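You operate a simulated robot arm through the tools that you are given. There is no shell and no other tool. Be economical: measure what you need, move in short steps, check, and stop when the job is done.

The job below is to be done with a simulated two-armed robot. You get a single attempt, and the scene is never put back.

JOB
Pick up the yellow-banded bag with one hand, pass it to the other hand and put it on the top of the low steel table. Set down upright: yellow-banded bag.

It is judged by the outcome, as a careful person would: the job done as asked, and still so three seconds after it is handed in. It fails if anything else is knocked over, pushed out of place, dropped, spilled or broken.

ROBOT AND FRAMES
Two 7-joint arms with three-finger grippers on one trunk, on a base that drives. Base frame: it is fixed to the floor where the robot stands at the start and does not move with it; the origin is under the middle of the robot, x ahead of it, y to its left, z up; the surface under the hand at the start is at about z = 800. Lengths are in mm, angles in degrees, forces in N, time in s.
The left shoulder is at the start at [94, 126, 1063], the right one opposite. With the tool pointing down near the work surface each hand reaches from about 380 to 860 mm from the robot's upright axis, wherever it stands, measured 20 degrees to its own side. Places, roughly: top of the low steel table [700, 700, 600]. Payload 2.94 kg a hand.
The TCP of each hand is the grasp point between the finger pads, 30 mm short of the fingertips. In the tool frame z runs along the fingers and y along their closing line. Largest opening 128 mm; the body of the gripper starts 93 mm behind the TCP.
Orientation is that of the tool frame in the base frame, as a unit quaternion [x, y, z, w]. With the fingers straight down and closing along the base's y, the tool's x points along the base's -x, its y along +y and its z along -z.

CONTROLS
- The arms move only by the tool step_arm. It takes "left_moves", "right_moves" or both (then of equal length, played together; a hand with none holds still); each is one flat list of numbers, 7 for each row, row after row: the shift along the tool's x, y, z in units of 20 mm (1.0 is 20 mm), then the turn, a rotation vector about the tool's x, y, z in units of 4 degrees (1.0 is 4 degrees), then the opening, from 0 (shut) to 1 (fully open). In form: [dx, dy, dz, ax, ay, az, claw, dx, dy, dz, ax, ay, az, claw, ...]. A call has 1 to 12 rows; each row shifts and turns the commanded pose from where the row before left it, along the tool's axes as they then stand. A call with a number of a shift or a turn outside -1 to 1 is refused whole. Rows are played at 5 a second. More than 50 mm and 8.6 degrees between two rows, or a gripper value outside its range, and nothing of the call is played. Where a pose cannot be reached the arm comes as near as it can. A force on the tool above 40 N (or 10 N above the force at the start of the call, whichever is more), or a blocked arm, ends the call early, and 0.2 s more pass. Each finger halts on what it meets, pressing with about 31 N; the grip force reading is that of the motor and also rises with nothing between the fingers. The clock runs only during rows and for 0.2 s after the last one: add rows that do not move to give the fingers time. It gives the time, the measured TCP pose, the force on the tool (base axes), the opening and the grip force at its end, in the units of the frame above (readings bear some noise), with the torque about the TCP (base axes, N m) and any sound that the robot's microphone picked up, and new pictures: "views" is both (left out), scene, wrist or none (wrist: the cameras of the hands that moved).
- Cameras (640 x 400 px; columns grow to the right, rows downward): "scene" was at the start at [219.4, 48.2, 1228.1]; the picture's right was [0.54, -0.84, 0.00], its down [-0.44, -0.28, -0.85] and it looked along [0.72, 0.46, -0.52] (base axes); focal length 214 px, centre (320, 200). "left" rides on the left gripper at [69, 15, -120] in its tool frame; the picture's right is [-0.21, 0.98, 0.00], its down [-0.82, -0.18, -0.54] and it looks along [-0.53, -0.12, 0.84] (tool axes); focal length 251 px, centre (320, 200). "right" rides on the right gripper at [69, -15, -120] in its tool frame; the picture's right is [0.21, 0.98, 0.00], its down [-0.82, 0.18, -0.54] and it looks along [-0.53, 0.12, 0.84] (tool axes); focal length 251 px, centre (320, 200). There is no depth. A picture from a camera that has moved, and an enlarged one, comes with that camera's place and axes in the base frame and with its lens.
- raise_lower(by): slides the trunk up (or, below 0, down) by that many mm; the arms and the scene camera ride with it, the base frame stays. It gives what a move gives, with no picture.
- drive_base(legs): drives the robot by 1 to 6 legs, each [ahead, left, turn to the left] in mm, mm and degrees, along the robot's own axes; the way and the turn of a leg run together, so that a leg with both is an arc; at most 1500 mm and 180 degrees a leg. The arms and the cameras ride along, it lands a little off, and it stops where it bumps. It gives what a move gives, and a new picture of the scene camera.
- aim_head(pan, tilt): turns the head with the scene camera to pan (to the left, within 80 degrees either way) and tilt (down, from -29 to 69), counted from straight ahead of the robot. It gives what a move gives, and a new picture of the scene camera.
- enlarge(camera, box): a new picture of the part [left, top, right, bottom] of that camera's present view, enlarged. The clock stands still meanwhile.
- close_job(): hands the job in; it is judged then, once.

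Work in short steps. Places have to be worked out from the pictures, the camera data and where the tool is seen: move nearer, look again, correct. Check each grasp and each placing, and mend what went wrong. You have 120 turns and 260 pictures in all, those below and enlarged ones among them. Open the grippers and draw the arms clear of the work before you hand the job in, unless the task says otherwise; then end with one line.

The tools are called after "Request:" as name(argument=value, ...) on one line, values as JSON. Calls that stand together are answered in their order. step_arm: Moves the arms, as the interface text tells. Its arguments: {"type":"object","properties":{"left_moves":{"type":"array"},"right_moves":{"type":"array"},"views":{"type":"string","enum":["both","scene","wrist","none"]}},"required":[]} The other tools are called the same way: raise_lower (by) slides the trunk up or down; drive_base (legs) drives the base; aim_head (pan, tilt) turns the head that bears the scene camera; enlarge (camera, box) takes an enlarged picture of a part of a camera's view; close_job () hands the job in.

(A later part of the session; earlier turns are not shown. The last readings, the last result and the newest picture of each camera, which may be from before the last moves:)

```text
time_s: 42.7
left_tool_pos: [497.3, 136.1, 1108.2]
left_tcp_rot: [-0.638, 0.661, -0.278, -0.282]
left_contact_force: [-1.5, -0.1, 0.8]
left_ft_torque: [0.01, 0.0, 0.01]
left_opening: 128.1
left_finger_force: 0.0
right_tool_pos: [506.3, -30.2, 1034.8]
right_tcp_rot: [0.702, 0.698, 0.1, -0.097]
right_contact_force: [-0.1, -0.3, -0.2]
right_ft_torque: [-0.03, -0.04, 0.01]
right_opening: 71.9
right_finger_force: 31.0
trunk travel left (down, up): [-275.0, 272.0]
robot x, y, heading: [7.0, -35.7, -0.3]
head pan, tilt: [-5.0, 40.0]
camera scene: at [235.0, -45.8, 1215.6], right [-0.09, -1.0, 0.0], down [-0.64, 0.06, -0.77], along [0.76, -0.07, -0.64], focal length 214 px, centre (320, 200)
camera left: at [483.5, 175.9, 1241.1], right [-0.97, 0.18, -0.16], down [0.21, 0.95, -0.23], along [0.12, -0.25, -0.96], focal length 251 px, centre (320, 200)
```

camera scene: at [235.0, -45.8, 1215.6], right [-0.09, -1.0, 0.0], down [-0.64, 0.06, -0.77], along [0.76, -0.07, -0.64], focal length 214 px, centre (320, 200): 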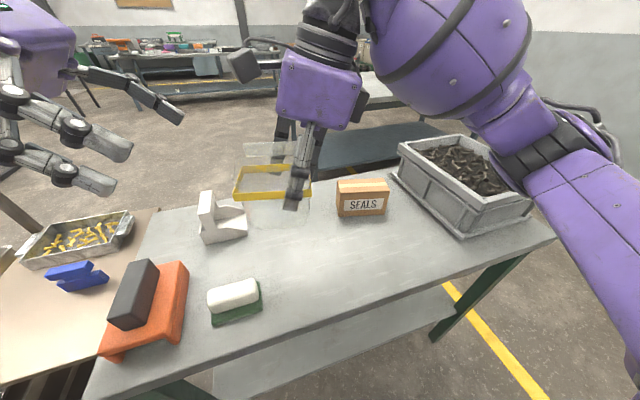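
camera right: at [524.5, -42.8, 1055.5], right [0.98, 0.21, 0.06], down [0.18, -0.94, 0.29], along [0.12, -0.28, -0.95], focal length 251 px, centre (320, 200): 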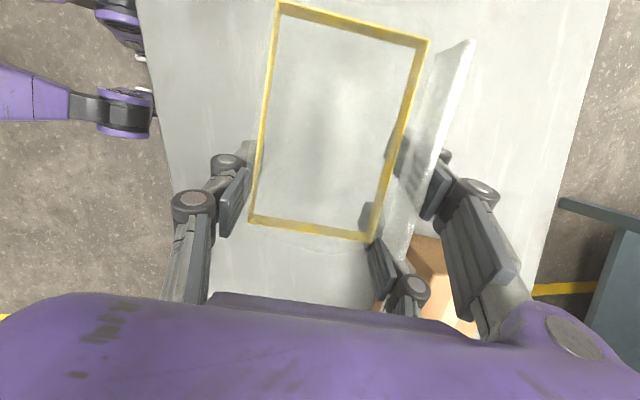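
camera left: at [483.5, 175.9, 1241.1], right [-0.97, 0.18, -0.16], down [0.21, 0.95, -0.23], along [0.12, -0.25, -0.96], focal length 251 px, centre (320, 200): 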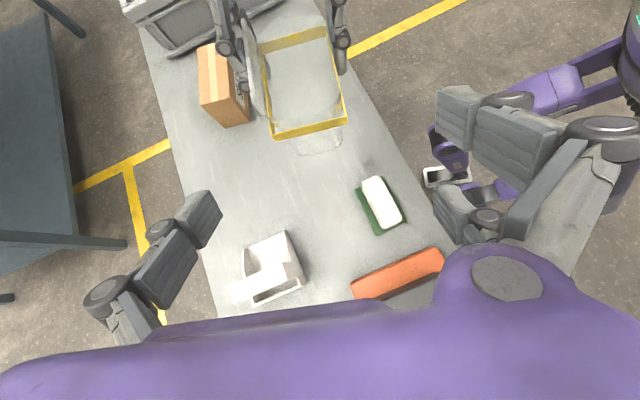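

The left elbow touched the fixed post and nudged the base ~35 mm; nothing on the tables moved. A strongly tilted left hand is unsuitable near that post, so I'll set the bag back on the bench, re-grip it with the right hand tilted 40°, and take it with a steeper left hand (20°). First: lower the bag, and straighten the left hand.

Request:
step_arm(left_moves=[0.55, 0, -0.5, 0, 0, 0, 1, 0.55, 0, -0.5, 0, 0, 0, 1, 0.55, 0, -0.5, 0, 0, 0, 1, 0.55, 0, -0.5, 0, 0, 0, 1, 0, 0, 0, 0, -1, 0, 1, 0, 0, 0, 0, -1, 0, 1, 0, 0, 0, 0, -1, 0, 1, 0, 0, 0, 0, -1, 0, 1, 0, 0, 0, 0, -1, 0, 1, 0, 0, 0, 0, -1, 0, 1, 0, 0, 0, 0, -1, 0, 1, 0, 0, 0, 0, 0, 0, 1], right_moves=[-0.236, 0.142, 0.55, 0, 0, 0, 0.2, -0.236, 0.142, 0.55, 0, 0, 0, 0.2, -0.236, 0.142, 0.55, 0, 0, 0, 0.2, -0.236, 0.142, 0.55, 0, 0, 0, 0.2, -0.236, 0.142, 0.55, 0, 0, 0, 0.2, -0.236, 0.142, 0.55, 0, 0, 0, 0.2, -0.236, 0.142, 0.55, 0, 0, 0, 0.2, -0.236, 0.142, 0.55, 0, 0, 0, 0.2, -0.236, 0.142, 0.55, 0, 0, 0, 0.2, -0.236, 0.142, 0.55, 0, 0, 0, 0.2, 0, 0, 0, 0, 0, 0, 0.2, 0, 0, 0, 0, 0, 0, 0.2], views="both")

```text
time_s: 45.3
left_tool_pos: [498.7, 137.3, 1167.9]
left_tcp_rot: [-0.686, 0.709, -0.115, -0.114]
left_contact_force: [0.2, -0.2, 0.5]
left_ft_torque: [-0.01, 0.01, 0.01]
left_opening: 127.9
left_finger_force: 0.0
right_tool_pos: [535.1, -45.3, 913.3]
right_tcp_rot: [0.702, 0.699, 0.098, -0.098]
right_contact_force: [-0.4, -0.5, -0.9]
right_ft_torque: [-0.02, 0.02, 0.0]
right_opening: 72.2
right_finger_force: 30.9
trunk travel left (down, up): [-275.0, 272.0]
robot x, y, heading: [8.6, -37.6, -0.2]
head pan, tilt: [-5.0, 40.0]
camera scene: at [236.7, -44.9, 1215.2], right [-0.09, -1.0, 0.0], down [-0.64, 0.06, -0.77], along [0.76, -0.07, -0.64], focal length 214 px, centre (320, 200)
camera right: at [519.6, -11.3, 1049.1], right [0.98, 0.2, 0.06], down [0.18, -0.94, 0.29], along [0.12, -0.28, -0.95], focal length 251 px, centre (320, 200)
camera left: at [482.7, 110.0, 1303.8], right [-0.97, 0.23, -0.08], down [0.21, 0.95, 0.25], along [0.13, 0.23, -0.97], focal length 251 px, centre (320, 200)
```

scene: 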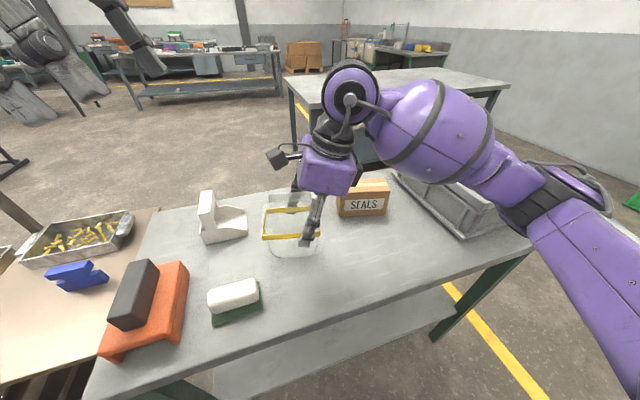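
right: 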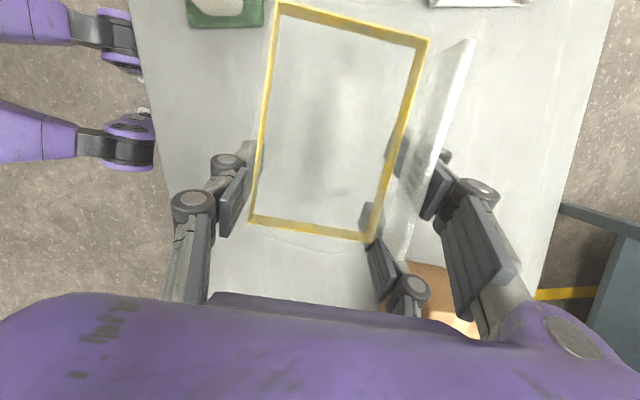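
left: 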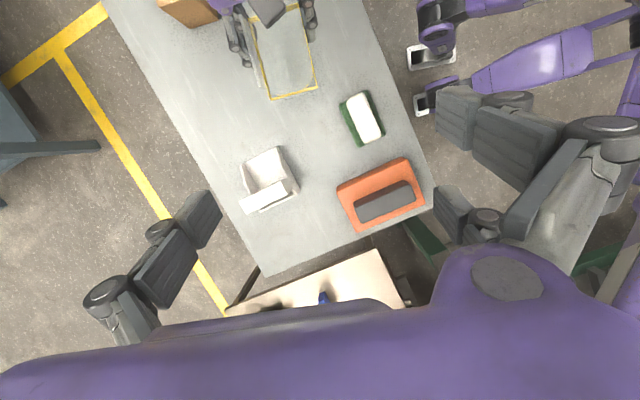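

Clear space below; I lower the last 31 mm and then open.

Request:
step_arm(right_moves=[-0.145, 0, 0.5, 0, 0, 0, 0.2, -0.145, 0, 0.5, 0, 0, 0, 0.2, -0.13, 0, 0.45, 0, 0, 0, 0.2, 0, 0, 0, 0, 0, 0, 0.2, 0, 0, 0, 0, 0, 0, 0.2], views="none")

```text
time_s: 46.5
left_tool_pos: [497.9, 137.3, 1167.5]
left_tcp_rot: [-0.686, 0.709, -0.115, -0.116]
left_contact_force: [0.6, 0.6, 0.6]
left_ft_torque: [-0.05, 0.03, -0.01]
left_opening: 128.0
left_finger_force: 0.1
right_tool_pos: [533.7, -46.1, 883.1]
right_tcp_rot: [0.702, 0.699, 0.099, -0.098]
right_contact_force: [-0.2, 0.0, 0.1]
right_ft_torque: [0.01, -0.04, 0.02]
right_opening: 72.2
right_finger_force: 31.1
trunk travel left (down, up): [-275.0, 272.0]
robot x, y, heading: [8.0, -39.4, -0.3]
head pan, tilt: [-5.0, 40.0]
```

No contact yet; a little lower by 3 mm, then release.

Request:
step_arm(right_moves=[-0.04, 0, 0.14, 0, 0, 0, 0.2, 0, 0, 0, 0, 0, 0, 0.2], views="none")

Request:
step_arm(right_moves=[0, 0, 0, 0, 0, 0, 0.6, 0, 0, 0, 0, 0, 0, 0.7, 0, 0, 0, 0, 0, 0, 0.8, 0, 0, 0, 0, 0, 0, 0.85, 0, 0, 0, 0, 0, 0, 0.85], views="both")

```text
time_s: 47.1
left_tool_pos: [499.0, 137.1, 1168.5]
left_tcp_rot: [-0.687, 0.708, -0.116, -0.115]
left_contact_force: [0.0, -0.4, -0.3]
left_ft_torque: [0.03, 0.01, -0.02]
left_opening: 127.6
left_finger_force: 0.0
right_tool_pos: [535.2, -43.3, 880.2]
right_tcp_rot: [0.701, 0.699, 0.099, -0.097]
right_contact_force: [-1.1, -1.1, 2.1]
right_ft_torque: [0.13, 0.15, 0.04]
right_opening: 71.9
right_finger_force: 31.1
trunk travel left (down, up): [-275.0, 272.0]
robot x, y, heading: [6.7, -31.5, -0.2]
head pan, tilt: [-5.0, 40.0]
```

```text
time_s: 48.3
left_tool_pos: [498.7, 137.0, 1168.6]
left_tcp_rot: [-0.687, 0.708, -0.116, -0.115]
left_contact_force: [-0.2, 0.3, -0.6]
left_ft_torque: [0.03, 0.02, -0.01]
left_opening: 128.4
left_finger_force: 0.0
right_tool_pos: [535.7, -43.7, 879.6]
right_tcp_rot: [0.701, 0.7, 0.098, -0.099]
right_contact_force: [-0.2, 0.9, -0.4]
right_ft_torque: [-0.02, -0.02, 0.01]
right_opening: 108.8
right_finger_force: 0.1
trunk travel left (down, up): [-275.0, 272.0]
robot x, y, heading: [9.5, -36.4, -0.2]
head pan, tilt: [-5.0, 40.0]
camera scene: at [236.6, -45.2, 1215.2], right [-0.09, -1.0, 0.0], down [-0.64, 0.06, -0.77], along [0.76, -0.07, -0.64], focal length 214 px, centre (320, 200)
camera right: at [519.7, -10.5, 1015.8], right [0.98, 0.2, 0.06], down [0.18, -0.94, 0.29], along [0.12, -0.28, -0.95], focal length 251 px, centre (320, 200)
```

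scene: 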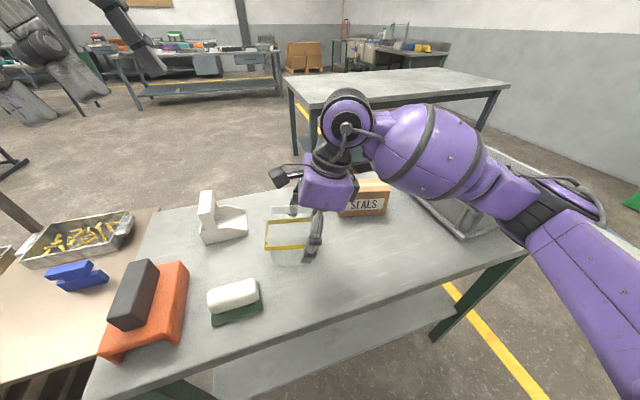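
right: 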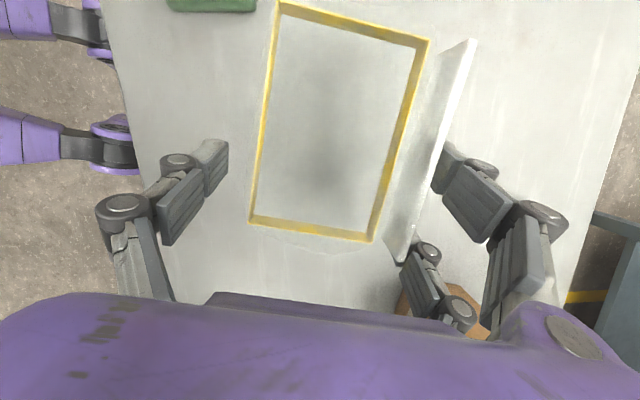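

Bag stands stably, y −67…39. Fingers move only in the plane parallel to its faces now, so I tilt the right hand to 40° in place and shift it to the right part of the bag.

Request:
step_arm(right_moves=[0, 0, 0, 0, 1, 0, 0.85, 0, 0, 0, 0, 1, 0, 0.85, 0, 0, 0, 0, 1, 0, 0.85, 0, 0, 0, 0, 1, 0, 0.85, 0, 0, 0, 0, 1, 0, 0.85, 0, 0, 0, 0, 1, 0, 0.85, -0.5, 0, -0.18, 0, 0, 0, 0.85, -0.5, 0, -0.18, 0, 0, 0, 0.85, 0, 0, 0, 0, 0, 0, 0.85], views="both")

Request:
enlarge(camera="scene", box=[230, 150, 390, 280])

```text
time_s: 50.3
left_tool_pos: [499.4, 137.2, 1167.6]
left_tcp_rot: [-0.687, 0.709, -0.116, -0.114]
left_contact_force: [-1.1, 0.6, 0.2]
left_ft_torque: [-0.01, 0.04, 0.0]
left_opening: 128.0
left_finger_force: 0.1
right_tool_pos: [537.5, -65.1, 873.2]
right_tcp_rot: [0.666, 0.663, 0.243, -0.241]
right_contact_force: [0.5, -0.4, 0.8]
right_ft_torque: [0.04, 0.01, 0.01]
right_opening: 108.7
right_finger_force: 0.1
trunk travel left (down, up): [-275.0, 272.0]
robot x, y, heading: [9.1, -38.1, -0.6]
head pan, tilt: [-5.0, 40.0]
camera scene: at [236.6, -45.0, 1215.2], right [-0.09, -1.0, 0.0], down [-0.64, 0.06, -0.77], along [0.76, -0.07, -0.64], focal length 214 px, centre (320, 200)
camera right: at [520.4, -88.7, 1011.2], right [0.98, 0.16, 0.14], down [0.18, -0.98, -0.11], along [0.12, 0.14, -0.98], focal length 251 px, centre (320, 200)
```

scene: 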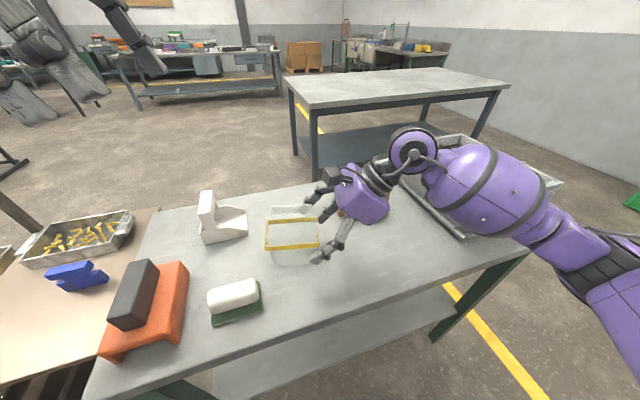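
right: 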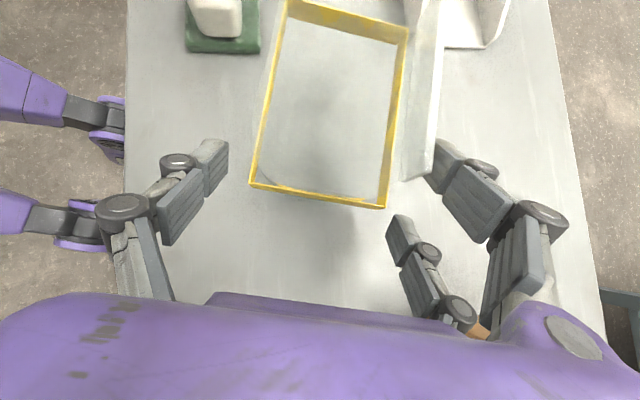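

```text
3.08 times, centred on (310, 215) of scene
camera zoom: at [236.6, -45.0, 1215.2], right [-0.09, -1.0, 0.0], down [-0.64, 0.06, -0.77], along [0.76, -0.07, -0.64], focal length 660 px, centre (351, 154)
```

zoom: 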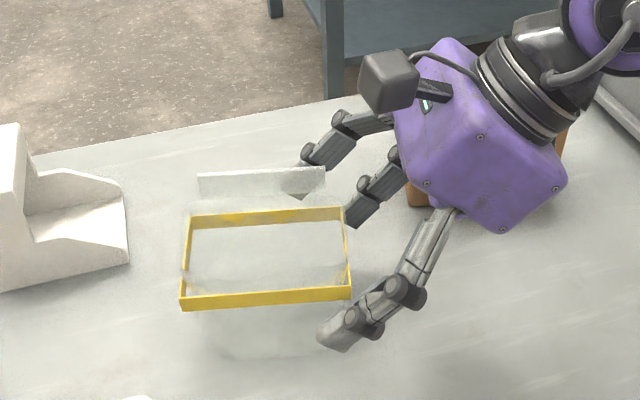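

The outer far finger would miss the bag's edge; I shift the hand 11 mm left and 8 mm up, then close.

Request:
step_arm(right_moves=[0.34, 0, 0.02, 0, 0, 0, 0.85, 0.34, 0, 0.03, 0, 0, 0, 0.85, 0, 0, 0, 0, 0, 0, 0.85, 0, 0, 0, 0, 0, 0, 0.7, 0, 0, 0, 0, 0, 0, 0.55, 0, 0, 0, 0, 0, 0, 0.4, 0, 0, 0, 0, 0, 0, 0.2, 0, 0, 0, 0, 0, 0, 0.2], views="both")

Request:
enlarge(camera="scene", box=[230, 150, 390, 280])

```text
time_s: 52.1
left_tool_pos: [499.1, 136.0, 1168.8]
left_tcp_rot: [-0.686, 0.709, -0.116, -0.114]
left_contact_force: [1.5, 0.2, 0.5]
left_ft_torque: [0.01, 0.02, 0.01]
left_opening: 128.0
left_finger_force: 0.0
right_tool_pos: [535.2, -54.7, 881.5]
right_tcp_rot: [0.666, 0.664, 0.242, -0.241]
right_contact_force: [-0.8, -0.2, 1.6]
right_ft_torque: [-0.01, 0.07, -0.04]
right_opening: 72.4
right_finger_force: 30.8
trunk travel left (down, up): [-275.0, 272.0]
robot x, y, heading: [10.1, -33.9, 0.0]
head pan, tilt: [-5.0, 40.0]
camera scene: at [236.5, -45.2, 1215.3], right [-0.09, -1.0, 0.0], down [-0.64, 0.06, -0.77], along [0.76, -0.07, -0.64], focal length 214 px, centre (320, 200)
camera right: at [519.5, -78.2, 1019.2], right [0.98, 0.16, 0.14], down [0.18, -0.98, -0.11], along [0.12, 0.14, -0.98], focal length 251 px, centre (320, 200)
```

scene: 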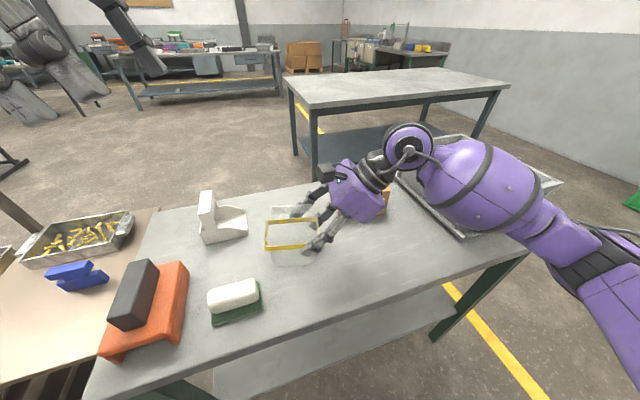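
right: 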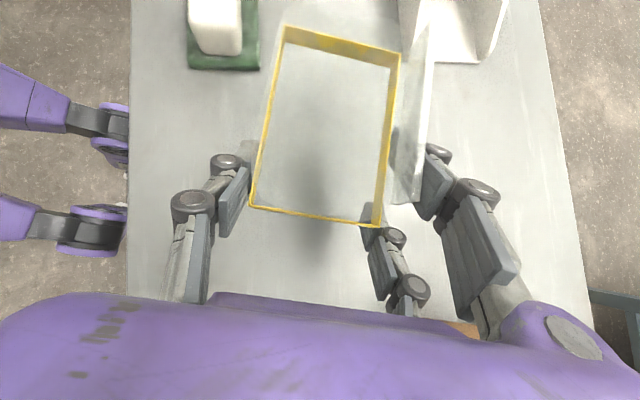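

```text
3.08 times, centred on (310, 215) of scene
camera zoom: at [236.5, -45.2, 1215.3], right [-0.09, -1.0, 0.0], down [-0.64, 0.06, -0.77], along [0.76, -0.07, -0.64], focal length 660 px, centre (351, 154)
```

zoom: 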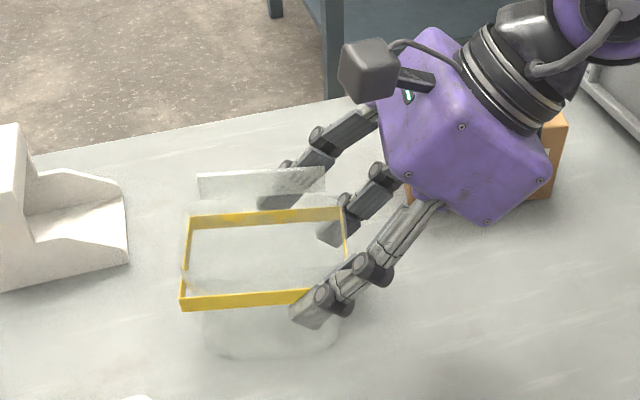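

Secure: one finger in front, two behind, all on the bag. Lift to the handover place (498, −20, 1020).

Request:
step_arm(right_moves=[0.48, 0, -0.57, 0, 0, 0, 0.2, 0.48, 0, -0.57, 0, 0, 0, 0.2, 0.581, -0.23, -0.37, 0, 0, 0, 0.2, 0.581, -0.23, -0.37, 0, 0, 0, 0.2, 0.581, -0.23, -0.37, 0, 0, 0, 0.2, 0.62, -0.23, -0.37, 0, 0, 0, 0.2, 0.62, -0.23, -0.37, 0, 0, 0, 0.2, 0.62, -0.23, -0.37, 0, 0, 0, 0.2, 0.62, -0.23, -0.37, 0, 0, 0, 0.2, 0.62, -0.23, -0.37, 0, 0, 0, 0.2, 0, 0, 0, 0, 0, 0, 0.2], views="both")

Request:
enlarge(camera="left", box=[200, 0, 400, 130])

```text
time_s: 54.5
left_tool_pos: [498.8, 136.3, 1169.0]
left_tcp_rot: [-0.686, 0.709, -0.116, -0.115]
left_contact_force: [0.3, 0.2, -0.1]
left_ft_torque: [0.02, 0.02, 0.01]
left_opening: 128.0
left_finger_force: 0.1
right_tool_pos: [497.2, -18.7, 1019.6]
right_tcp_rot: [0.666, 0.663, 0.242, -0.242]
right_contact_force: [-0.6, 0.0, -1.3]
right_ft_torque: [-0.01, 0.01, 0.0]
right_opening: 72.6
right_finger_force: 30.7
trunk travel left (down, up): [-275.0, 272.0]
robot x, y, heading: [5.9, -37.5, -0.5]
head pan, tilt: [-5.0, 40.0]
camera scene: at [236.7, -45.3, 1215.2], right [-0.09, -1.0, 0.0], down [-0.64, 0.06, -0.77], along [0.76, -0.07, -0.64], focal length 214 px, centre (320, 200)
camera right: at [481.5, -42.2, 1156.7], right [0.98, 0.16, 0.14], down [0.18, -0.98, -0.11], along [0.12, 0.14, -0.98], focal length 251 px, centre (320, 200)
```

scene: 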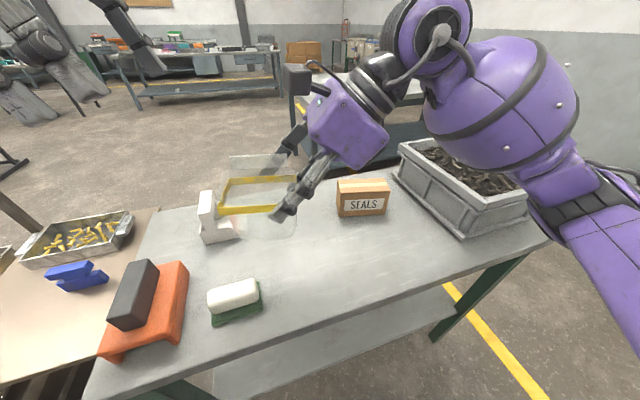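
right: 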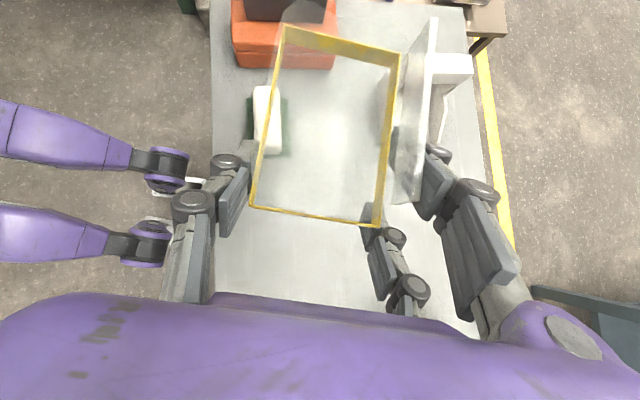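

```text
3.08 times, centred on (300, 65) of left
camera zoom: at [482.7, 109.6, 1303.8], right [-0.97, 0.23, -0.08], down [0.21, 0.95, 0.25], along [0.13, 0.23, -0.97], focal length 774 px, centre (382, 615)
```

zoom: 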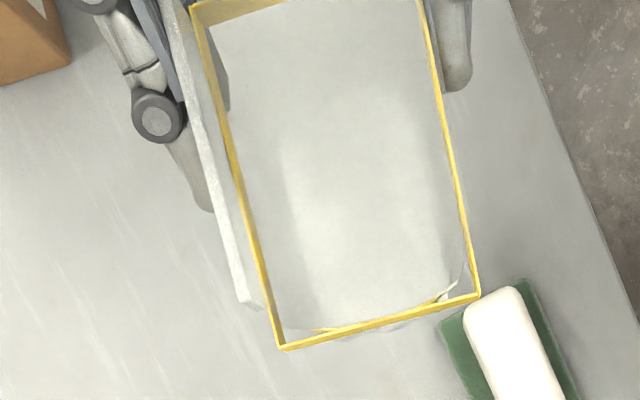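

Geometry agrees with the picture (band y −31…75, centre x≈497, z≈1027). I bring the left hand to the start of its approach line above the left part of the bag.

Request:
step_arm(left_moves=[0.48, 0.03, 0.66, 0.15, 0, -0.425, 1, 0.48, 0.03, 0.66, 0, 0, 0, 1, 0.48, 0.03, 0.66, 0, 0, 0, 1, 0, 0, 0, 0, 0, 0, 1], views="both")

```text
time_s: 55.5
left_tool_pos: [494.8, 95.8, 1138.7]
left_tcp_rot: [-0.697, 0.698, -0.118, -0.114]
left_contact_force: [0.6, -0.3, -0.1]
left_ft_torque: [0.01, 0.0, 0.02]
left_opening: 128.3
left_finger_force: 0.1
right_tool_pos: [497.3, -18.0, 1018.0]
right_tcp_rot: [0.666, 0.663, 0.243, -0.241]
right_contact_force: [0.2, 0.4, -0.1]
right_ft_torque: [0.0, 0.01, 0.02]
right_opening: 72.1
right_finger_force: 31.1
trunk travel left (down, up): [-275.0, 272.0]
robot x, y, heading: [10.0, -38.2, -0.1]
head pan, tilt: [-5.0, 40.0]
camera scene: at [236.5, -44.9, 1215.3], right [-0.09, -1.0, 0.0], down [-0.64, 0.06, -0.77], along [0.76, -0.07, -0.64], focal length 214 px, centre (320, 200)
camera left: at [479.3, 68.7, 1275.7], right [-0.98, 0.2, -0.08], down [0.18, 0.95, 0.25], along [0.12, 0.23, -0.97], focal length 251 px, centre (320, 200)
```

scene: 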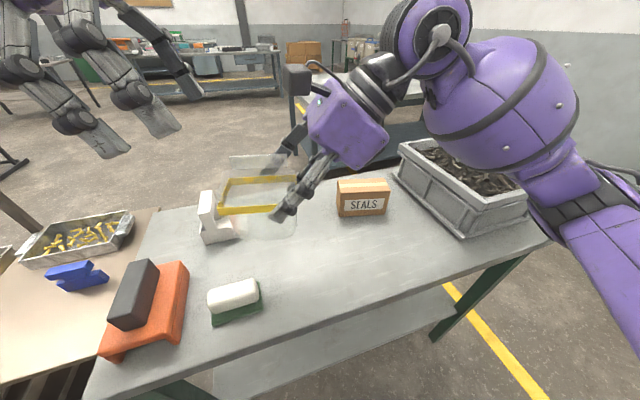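
left: 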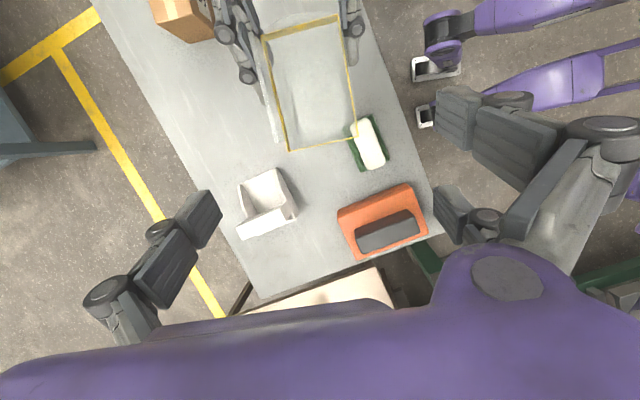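

Path is clear; I advance 80 mm along the fingers and look.

Request:
step_arm(left_moves=[0, -0.05, 0.8, 0, 0, 0, 1, 0, -0.05, 0.8, 0, 0, 0, 1, 0, 0, 0.8, 0, 0, 0, 1, 0, 0, 0.8, 0, 0, 0, 1, 0, 0, 0.8, 0, 0, 0, 1, 0, 0, 0, 0, 0, 0, 1], views="both")

Request:
enlarge(camera="scene", box=[160, 80, 400, 270])

```text
time_s: 56.9
left_tool_pos: [497.7, 69.5, 1061.0]
left_tcp_rot: [-0.697, 0.698, -0.119, -0.113]
left_contact_force: [0.1, -0.5, 0.1]
left_ft_torque: [-0.01, 0.05, -0.01]
left_opening: 128.0
left_finger_force: 0.1
right_tool_pos: [497.1, -17.0, 1019.0]
right_tcp_rot: [0.666, 0.663, 0.243, -0.241]
right_contact_force: [-0.1, 0.3, 0.2]
right_ft_torque: [-0.03, -0.05, -0.02]
right_opening: 72.2
right_finger_force: 30.9
trunk travel left (down, up): [-275.0, 272.0]
robot x, y, heading: [7.6, -34.5, -0.3]
head pan, tilt: [-5.0, 40.0]
camera scene: at [236.5, -45.1, 1215.3], right [-0.09, -1.0, 0.0], down [-0.64, 0.06, -0.77], along [0.76, -0.07, -0.64], focal length 214 px, centre (320, 200)
camera left: at [482.7, 42.2, 1197.5], right [-0.98, 0.2, -0.08], down [0.18, 0.95, 0.25], along [0.12, 0.23, -0.97], focal length 251 px, centre (320, 200)
```

scene: 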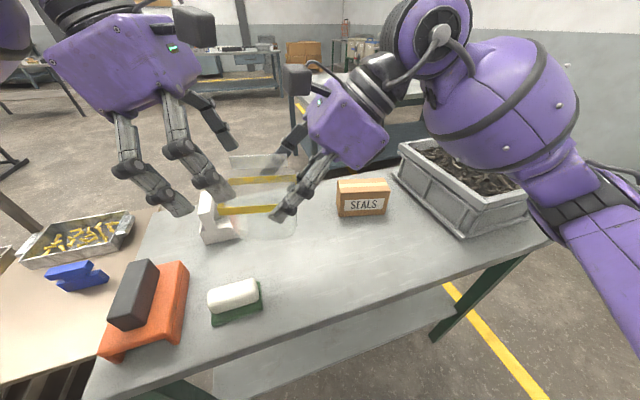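
left: 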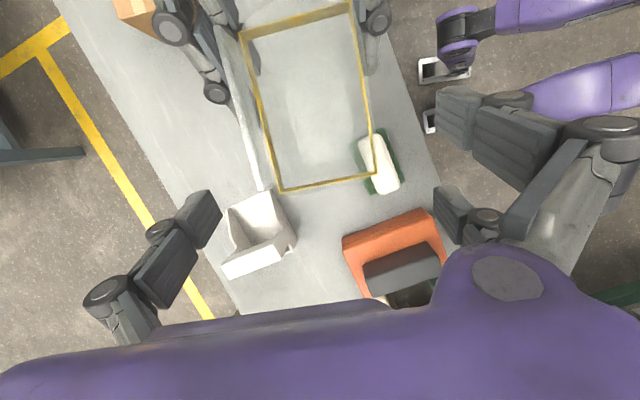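

```text
2.11 times, centred on (280, 175) of scene
camera zoom: at [236.5, -45.1, 1215.3], right [-0.09, -1.0, 0.0], down [-0.64, 0.06, -0.77], along [0.76, -0.07, -0.64], focal length 452 px, centre (404, 253)
```

zoom: 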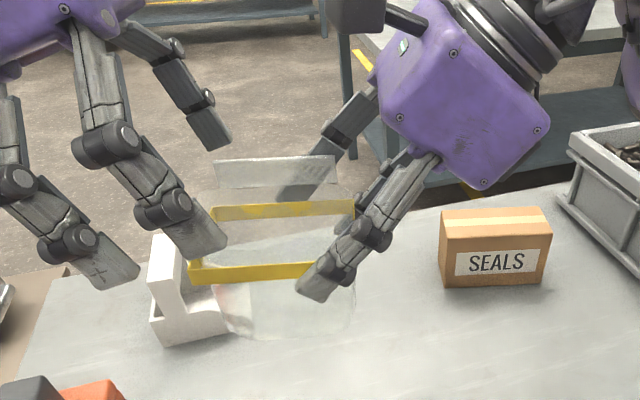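

Alignment is good. I advance the rest to (497.5, 53, 1033), keeping the left inner finger clear of the right's.

Request:
step_arm(left_moves=[0.12, 0, 0.53, 0, 0, 0, 1, 0.11, 0, 0.53, 0, 0, 0, 1, 0.11, 0, 0.53, 0, 0, 0, 1, 0, 0, 0, 0, 0, 0, 0.9, 0, 0, 0, 0, 0, 0, 0.85], views="both")

Request:
enlarge(camera="scene", box=[160, 80, 400, 270])

Request:
enlarge(camera="left", box=[150, 0, 450, 240])

```text
time_s: 58.1
left_tool_pos: [498.0, 54.7, 1032.8]
left_tcp_rot: [-0.697, 0.698, -0.117, -0.113]
left_contact_force: [0.4, -0.1, -0.3]
left_ft_torque: [-0.03, 0.03, -0.04]
left_opening: 108.7
left_finger_force: 0.1
right_tool_pos: [496.7, -16.9, 1018.4]
right_tcp_rot: [0.666, 0.663, 0.242, -0.241]
right_contact_force: [0.1, 0.1, 0.0]
right_ft_torque: [0.0, -0.01, 0.0]
right_opening: 72.3
right_finger_force: 30.9
trunk travel left (down, up): [-275.0, 272.0]
robot x, y, heading: [7.4, -35.5, -0.5]
head pan, tilt: [-5.0, 40.0]
camera scene: at [236.7, -45.2, 1215.2], right [-0.09, -1.0, 0.0], down [-0.64, 0.06, -0.77], along [0.76, -0.07, -0.64], focal length 214 px, centre (320, 200)
camera left: at [482.4, 27.1, 1169.2], right [-0.98, 0.2, -0.08], down [0.18, 0.95, 0.25], along [0.12, 0.23, -0.97], focal length 251 px, centre (320, 200)
```

scene: 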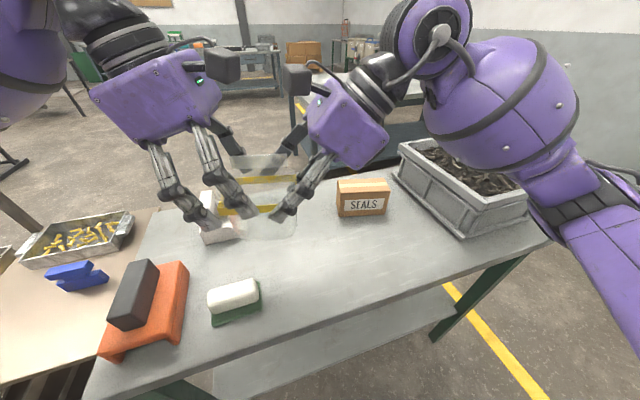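
left: 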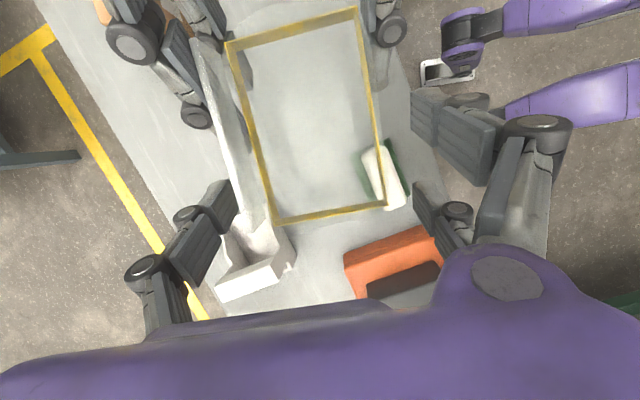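

```text
2.11 times, centred on (280, 175) of scene
camera zoom: at [236.7, -45.2, 1215.2], right [-0.09, -1.0, 0.0], down [-0.64, 0.06, -0.77], along [0.76, -0.07, -0.64], focal length 452 px, centre (404, 253)
```

zoom: 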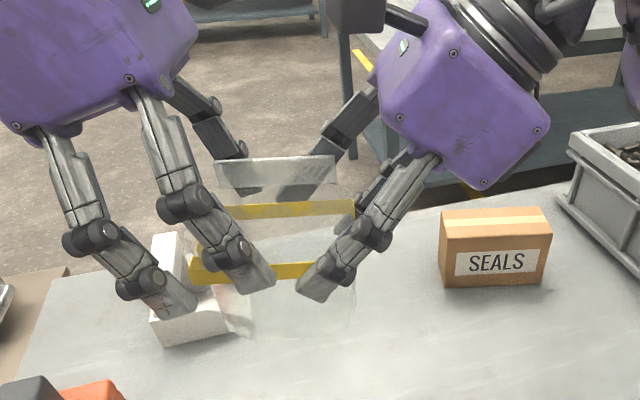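

```text
1.67 times, centred on (300, 120) of left
camera zoom: at [482.4, 27.1, 1169.2], right [-0.98, 0.2, -0.08], down [0.18, 0.95, 0.25], along [0.12, 0.23, -0.97], focal length 419 px, centre (353, 333)
```

zoom: 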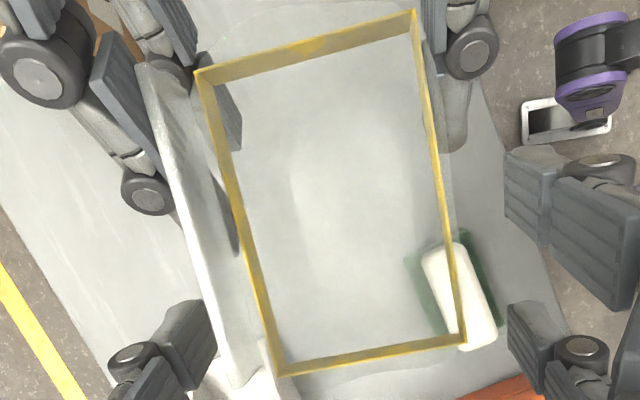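

Both left fingers in front and the one behind will land on the bag's left part. I close the left hand.

Request:
step_arm(left_moves=[0, 0, 0, 0, 0, 0, 0.75, 0, 0, 0, 0, 0, 0, 0.65, 0, 0, 0, 0, 0, 0, 0.55, 0, 0, 0, 0, 0, 0, 0.4, 0, 0, 0, 0, 0, 0, 0.2, 0, 0, 0, 0, 0, 0, 0.2], views="both")

Request:
enlarge(camera="scene", box=[160, 80, 400, 270])

```text
time_s: 59.5
left_tool_pos: [497.0, 54.0, 1035.1]
left_tcp_rot: [-0.697, 0.698, -0.118, -0.113]
left_contact_force: [-9.0, 0.1, 2.7]
left_ft_torque: [-0.17, -0.05, 0.14]
left_opening: 73.2
left_finger_force: 30.9
right_tool_pos: [499.1, -18.1, 1018.6]
right_tcp_rot: [0.667, 0.663, 0.242, -0.24]
right_contact_force: [9.9, -0.6, -3.4]
right_ft_torque: [-0.07, 0.21, -0.8]
right_opening: 72.3
right_finger_force: 31.1
trunk travel left (down, up): [-275.0, 272.0]
robot x, y, heading: [7.6, -35.2, -0.4]
head pan, tilt: [-5.0, 40.0]
camera scene: at [236.6, -45.2, 1215.2], right [-0.09, -1.0, 0.0], down [-0.64, 0.06, -0.77], along [0.76, -0.07, -0.64], focal length 214 px, centre (320, 200)
camera left: at [482.0, 27.1, 1169.4], right [-0.98, 0.2, -0.08], down [0.18, 0.95, 0.25], along [0.12, 0.23, -0.97], focal length 251 px, centre (320, 200)
```

scene: 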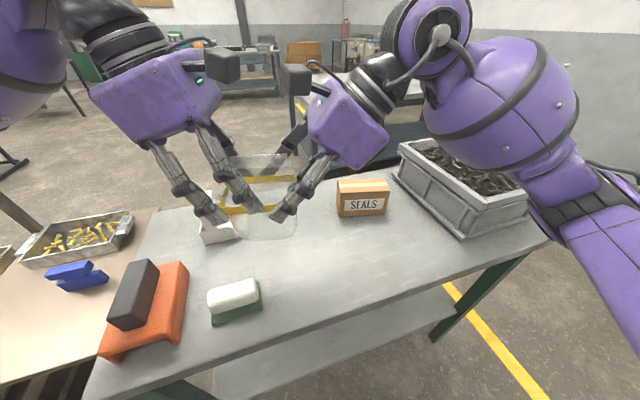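
left: 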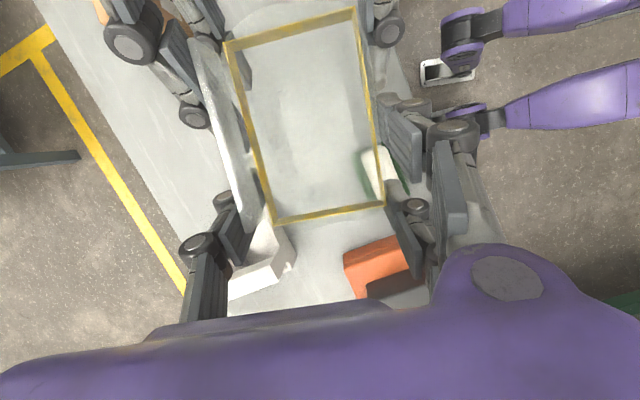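

```text
2.11 times, centred on (280, 175) of scene
camera zoom: at [236.6, -45.2, 1215.2], right [-0.09, -1.0, 0.0], down [-0.64, 0.06, -0.77], along [0.76, -0.07, -0.64], focal length 452 px, centre (404, 253)
```

zoom: 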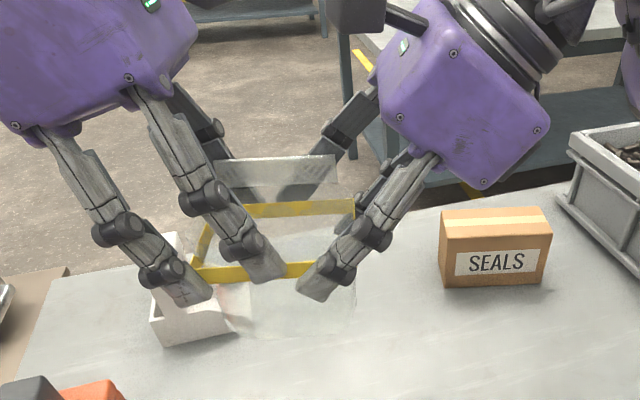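

Left holds at 73 mm. I relieve the small sideways strain (1.5 mm), then open the right hand.

Request:
step_arm(left_moves=[0, 0.07, 0, 0, 0, 0, 0.2, 0, 0, 0, 0, 0, 0, 0.2], views="none")

Request:
step_arm(right_moves=[0, 0, 0, 0, 0, 0, 0.58, 0, 0, 0, 0, 0, 0, 0.6, 0, 0, 0, 0, 0, 0, 0.7, 0, 0, 0, 0, 0, 0, 0.8, 0, 0, 0, 0, 0, 0, 0.9], views="both")

```text
time_s: 60.1
left_tool_pos: [496.6, 53.3, 1033.5]
left_tcp_rot: [-0.697, 0.698, -0.117, -0.113]
left_contact_force: [-9.3, 6.4, 0.5]
left_ft_torque: [-0.48, -0.1, 0.1]
left_opening: 73.0
left_finger_force: 30.9
right_tool_pos: [497.3, -18.2, 1018.5]
right_tcp_rot: [0.667, 0.662, 0.243, -0.241]
right_contact_force: [9.3, -7.3, -2.1]
right_ft_torque: [0.49, 0.28, -0.77]
right_opening: 72.5
right_finger_force: 30.7
trunk travel left (down, up): [-275.0, 272.0]
robot x, y, heading: [8.9, -34.5, -0.4]
head pan, tilt: [-5.0, 40.0]
```

```text
time_s: 61.3
left_tool_pos: [496.4, 54.7, 1033.4]
left_tcp_rot: [0.698, -0.697, 0.119, 0.113]
left_contact_force: [0.2, 0.2, 0.0]
left_ft_torque: [0.03, 0.0, 0.01]
left_opening: 73.2
left_finger_force: 31.5
right_tool_pos: [496.5, -18.0, 1019.8]
right_tcp_rot: [0.665, 0.663, 0.242, -0.242]
right_contact_force: [0.5, 0.0, -0.2]
right_ft_torque: [-0.03, 0.0, -0.02]
right_opening: 115.5
right_finger_force: 0.1
trunk travel left (down, up): [-275.0, 272.0]
robot x, y, heading: [8.6, -35.1, -0.1]
head pan, tilt: [-5.0, 40.0]
camera scene: at [236.6, -45.2, 1215.2], right [-0.09, -1.0, 0.0], down [-0.64, 0.06, -0.77], along [0.76, -0.07, -0.64], focal length 214 px, centre (320, 200)
camera right: at [481.5, -42.1, 1156.6], right [0.98, 0.16, 0.14], down [0.18, -0.98, -0.11], along [0.12, 0.14, -0.98], focal length 251 px, centre (320, 200)
```

scene: 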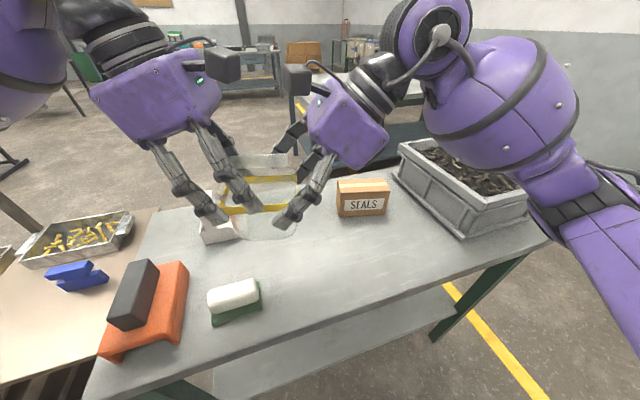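
right: 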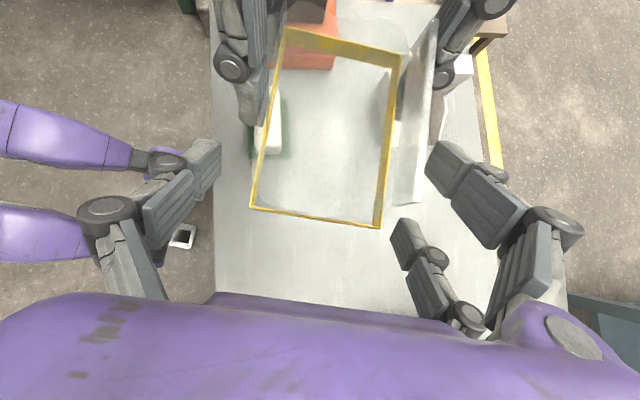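

The left hand holds the bag alone. I withdraw the right hand along its own fingers.

Request:
step_arm(right_moves=[0, 0, -0.8, 0, 0, 0, 0.9, 0, 0, -0.8, 0, 0, 0, 0.9, 0, 0, -0.8, 0, 0, 0, 0.9, 0, 0, -0.8, 0, 0, 0, 0.9, 0, 0, -0.8, 0, 0, 0, 0.9, 0, 0, -0.8, 0, 0, 0, 0.9, 0, 0, -0.8, 0, 0, 0, 0.9, 0, 0, -0.8, 0, 0, 0, 0.9, 0, 0, -0.8, 0, 0, 0, 0.9, 0, 0, 0, 0, 0, 0, 0.9], views="none")

Request:
aim_head(pan=35, tilt=35)

```text
time_s: 63.5
left_tool_pos: [496.0, 54.6, 1033.8]
left_tcp_rot: [-0.697, 0.698, -0.118, -0.113]
left_contact_force: [-0.3, -0.1, -0.3]
left_ft_torque: [0.01, -0.05, -0.05]
left_opening: 73.1
left_finger_force: 30.5
right_tool_pos: [498.3, -111.7, 1129.8]
right_tcp_rot: [0.665, 0.663, 0.242, -0.242]
right_contact_force: [0.5, 0.6, -1.1]
right_ft_torque: [-0.01, -0.01, 0.02]
right_opening: 115.3
right_finger_force: 0.2
trunk travel left (down, up): [-275.0, 272.0]
robot x, y, heading: [10.1, -36.0, -0.1]
head pan, tilt: [-5.0, 40.0]
```

```text
time_s: 64.5
left_tool_pos: [497.1, 53.6, 1033.7]
left_tcp_rot: [0.698, -0.698, 0.119, 0.113]
left_contact_force: [0.0, -0.4, -0.3]
left_ft_torque: [0.02, 0.03, 0.01]
left_opening: 72.8
left_finger_force: 30.7
right_tool_pos: [497.2, -111.3, 1128.7]
right_tcp_rot: [0.665, 0.664, 0.242, -0.241]
right_contact_force: [0.0, 0.0, 0.2]
right_ft_torque: [-0.01, 0.01, 0.0]
right_opening: 115.0
right_finger_force: 0.0
trunk travel left (down, up): [-275.0, 272.0]
robot x, y, heading: [5.2, -34.7, -0.2]
head pan, tilt: [35.0, 35.0]
camera scene: at [224.4, 12.7, 1222.8], right [0.57, -0.82, 0.0], down [-0.47, -0.33, -0.82], along [0.67, 0.47, -0.57], focal length 214 px, centre (320, 200)
```

scene: 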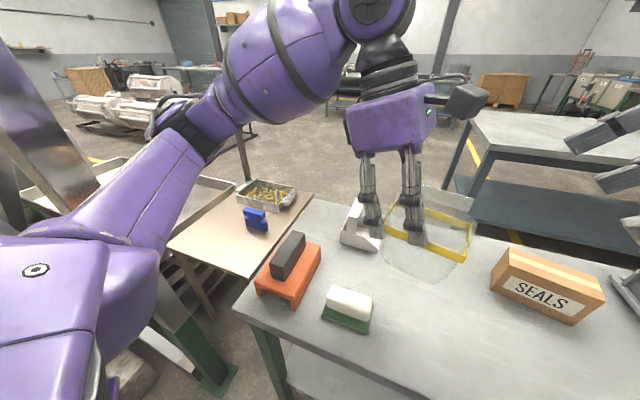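

The bag is now in the left hand only. I move it sideways to the left in stages (keeping x≈515, bottom ≈ 940 above everything), watching the arm against the post.

Request:
step_arm(left_moves=[-0.866, -0.083, -0.3025, 0, 0, 0, 0.2, -0.866, -0.083, -0.3025, 0, 0, 0, 0.2, -0.866, -0.083, -0.3025, 0, 0, 0, 0.2, -0.866, -0.083, -0.3025, 0, 0, 0, 0.2, -0.866, -0.083, -0.3025, 0, 0, 0, 0.2, -0.866, -0.083, -0.3025, 0, 0, 0, 0.2, -0.866, -0.083, -0.3025, 0, 0, 0, 0.2, -0.866, -0.083, -0.3025, 0, 0, 0, 0.2, -0.866, -0.083, -0.3025, 0, 0, 0, 0.2, -0.866, -0.083, -0.3025, 0, 0, 0, 0.2], views="scene")

```text
time_s: 66.8
left_tool_pos: [515.7, 238.5, 1035.8]
left_tcp_rot: [-0.697, 0.698, -0.118, -0.113]
left_contact_force: [1.1, 0.8, -0.2]
left_ft_torque: [0.04, -0.01, -0.03]
left_opening: 73.2
left_finger_force: 30.7
right_tool_pos: [496.8, -112.2, 1129.6]
right_tcp_rot: [0.666, 0.663, 0.243, -0.241]
right_contact_force: [0.5, 0.6, -1.4]
right_ft_torque: [-0.03, -0.05, 0.02]
right_opening: 115.1
right_finger_force: 0.0
trunk travel left (down, up): [-275.0, 272.0]
robot x, y, heading: [6.8, -36.5, -0.2]
head pan, tilt: [35.0, 35.0]
camera scene: at [228.2, 9.0, 1226.3], right [0.52, -0.86, 0.0], down [-0.46, -0.28, -0.84], along [0.72, 0.43, -0.54], focal length 214 px, centre (320, 200)
```

scene: 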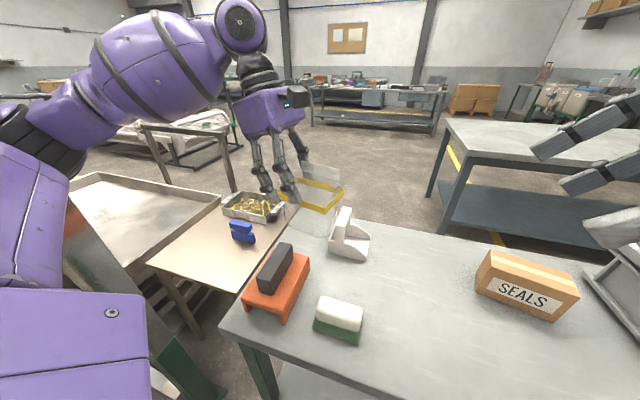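

Fine so far, no contact. I look further left to judge the elbow's room to the post.

Request:
aim_head(pan=70, tilt=25)

```text
time_s: 67.8
left_tool_pos: [514.7, 239.7, 1035.1]
left_tcp_rot: [0.698, -0.697, 0.118, 0.113]
left_contact_force: [0.3, 0.0, -0.7]
left_ft_torque: [-0.01, 0.0, -0.02]
left_opening: 73.1
left_finger_force: 30.5
right_tool_pos: [497.4, -111.0, 1130.3]
right_tcp_rot: [0.666, 0.663, 0.243, -0.241]
right_contact_force: [0.6, -0.3, 0.4]
right_ft_torque: [-0.01, 0.0, -0.02]
right_opening: 115.2
right_finger_force: 0.1
trunk travel left (down, up): [-275.0, 272.0]
robot x, y, heading: [9.7, -38.8, -0.3]
head pan, tilt: [70.0, 25.0]
camera scene: at [184.0, 49.0, 1238.5], right [0.94, -0.35, 0.0], down [-0.15, -0.4, -0.91], along [0.31, 0.85, -0.42], focal length 214 px, centre (320, 200)
```

scene: 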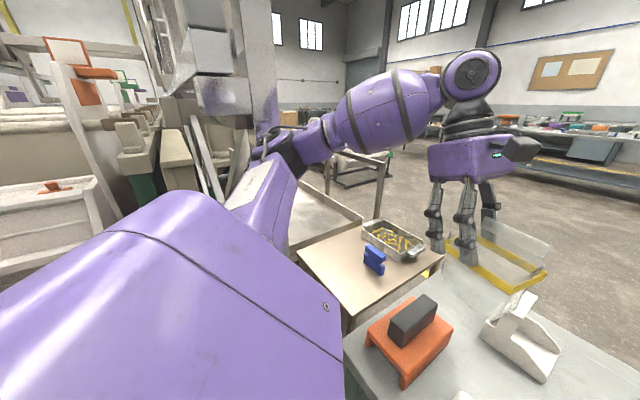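

The elbow is bent close to the post, so I first stretch the arm forward (TCP to ≈(680, 330)), then swing left with the arm nearly straight.

Request:
step_arm(left_moves=[-0.425, -0.825, -0.149, 0, 0, 0, 0.2, -0.425, -0.825, -0.149, 0, 0, 0, 0.2, -0.425, -0.825, -0.149, 0, 0, 0, 0.2, -0.425, -0.825, -0.149, 0, 0, 0, 0.2, -0.425, -0.825, -0.149, 0, 0, 0, 0.2, -0.425, -0.825, -0.149, 0, 0, 0, 0.2, -0.425, -0.825, -0.149, 0, 0, 0, 0.2, -0.425, -0.825, -0.149, 0, 0, 0, 0.2, -0.425, -0.825, -0.149, 0, 0, 0, 0.2, -0.425, -0.825, -0.149, 0, 0, 0, 0.2], views="scene")

```text
time_s: 70.0
left_tool_pos: [680.5, 329.4, 1038.9]
left_tcp_rot: [-0.697, 0.698, -0.118, -0.114]
left_contact_force: [0.3, 0.7, 0.0]
left_ft_torque: [0.01, 0.03, -0.01]
left_opening: 73.1
left_finger_force: 31.0
right_tool_pos: [496.7, -111.3, 1129.8]
right_tcp_rot: [0.666, 0.663, 0.242, -0.242]
right_contact_force: [1.3, -0.1, 0.3]
right_ft_torque: [0.03, 0.01, -0.02]
right_opening: 115.2
right_finger_force: 0.1
trunk travel left (down, up): [-275.0, 272.0]
robot x, y, heading: [7.2, -37.3, -0.3]
head pan, tilt: [70.0, 25.0]
camera scene: at [184.3, 48.9, 1238.5], right [0.94, -0.35, 0.0], down [-0.15, -0.4, -0.91], along [0.31, 0.85, -0.42], focal length 214 px, centre (320, 200)
```

scene: 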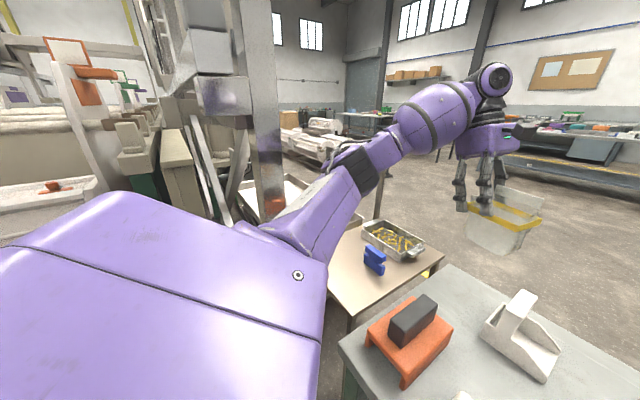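

Arm is now well in front of the post. Swing left to about (620, 450).

Request:
step_arm(left_moves=[-0.709, 0.375, -0.2475, 0, 0, 0, 0.2, -0.709, 0.375, -0.2475, 0, 0, 0, 0.2, -0.709, 0.375, -0.2475, 0, 0, 0, 0.2, -0.709, 0.375, -0.2475, 0, 0, 0, 0.2, -0.709, 0.375, -0.2475, 0, 0, 0, 0.2, -0.709, 0.375, -0.2475, 0, 0, 0, 0.2, -0.709, 0.375, -0.2475, 0, 0, 0, 0.2, -0.709, 0.375, -0.2475, 0, 0, 0, 0.2], views="scene")

```text
time_s: 71.8
left_tool_pos: [617.7, 447.2, 1039.6]
left_tcp_rot: [0.698, -0.697, 0.118, 0.113]
left_contact_force: [0.4, 0.7, 0.4]
left_ft_torque: [0.01, 0.01, 0.02]
left_opening: 73.1
left_finger_force: 30.8
right_tool_pos: [498.2, -111.8, 1129.7]
right_tcp_rot: [0.665, 0.663, 0.243, -0.241]
right_contact_force: [-0.3, 0.3, 0.0]
right_ft_torque: [-0.02, 0.01, -0.03]
right_opening: 115.2
right_finger_force: 0.0
trunk travel left (down, up): [-275.0, 272.0]
robot x, y, heading: [11.9, -36.2, -0.5]
head pan, tilt: [70.0, 25.0]
camera scene: at [183.6, 49.4, 1238.6], right [0.94, -0.35, 0.0], down [-0.15, -0.4, -0.91], along [0.31, 0.85, -0.42], focal length 214 px, centre (320, 200)
```

scene: 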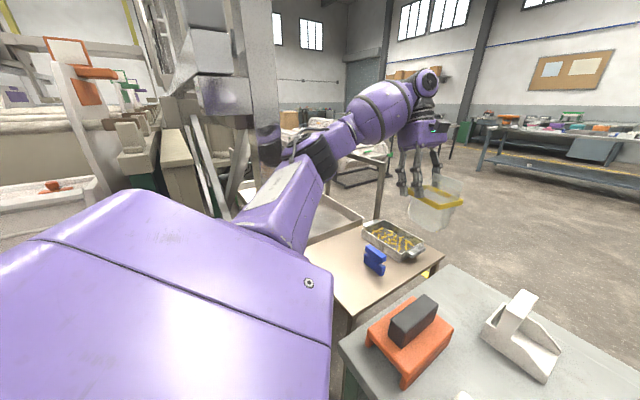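

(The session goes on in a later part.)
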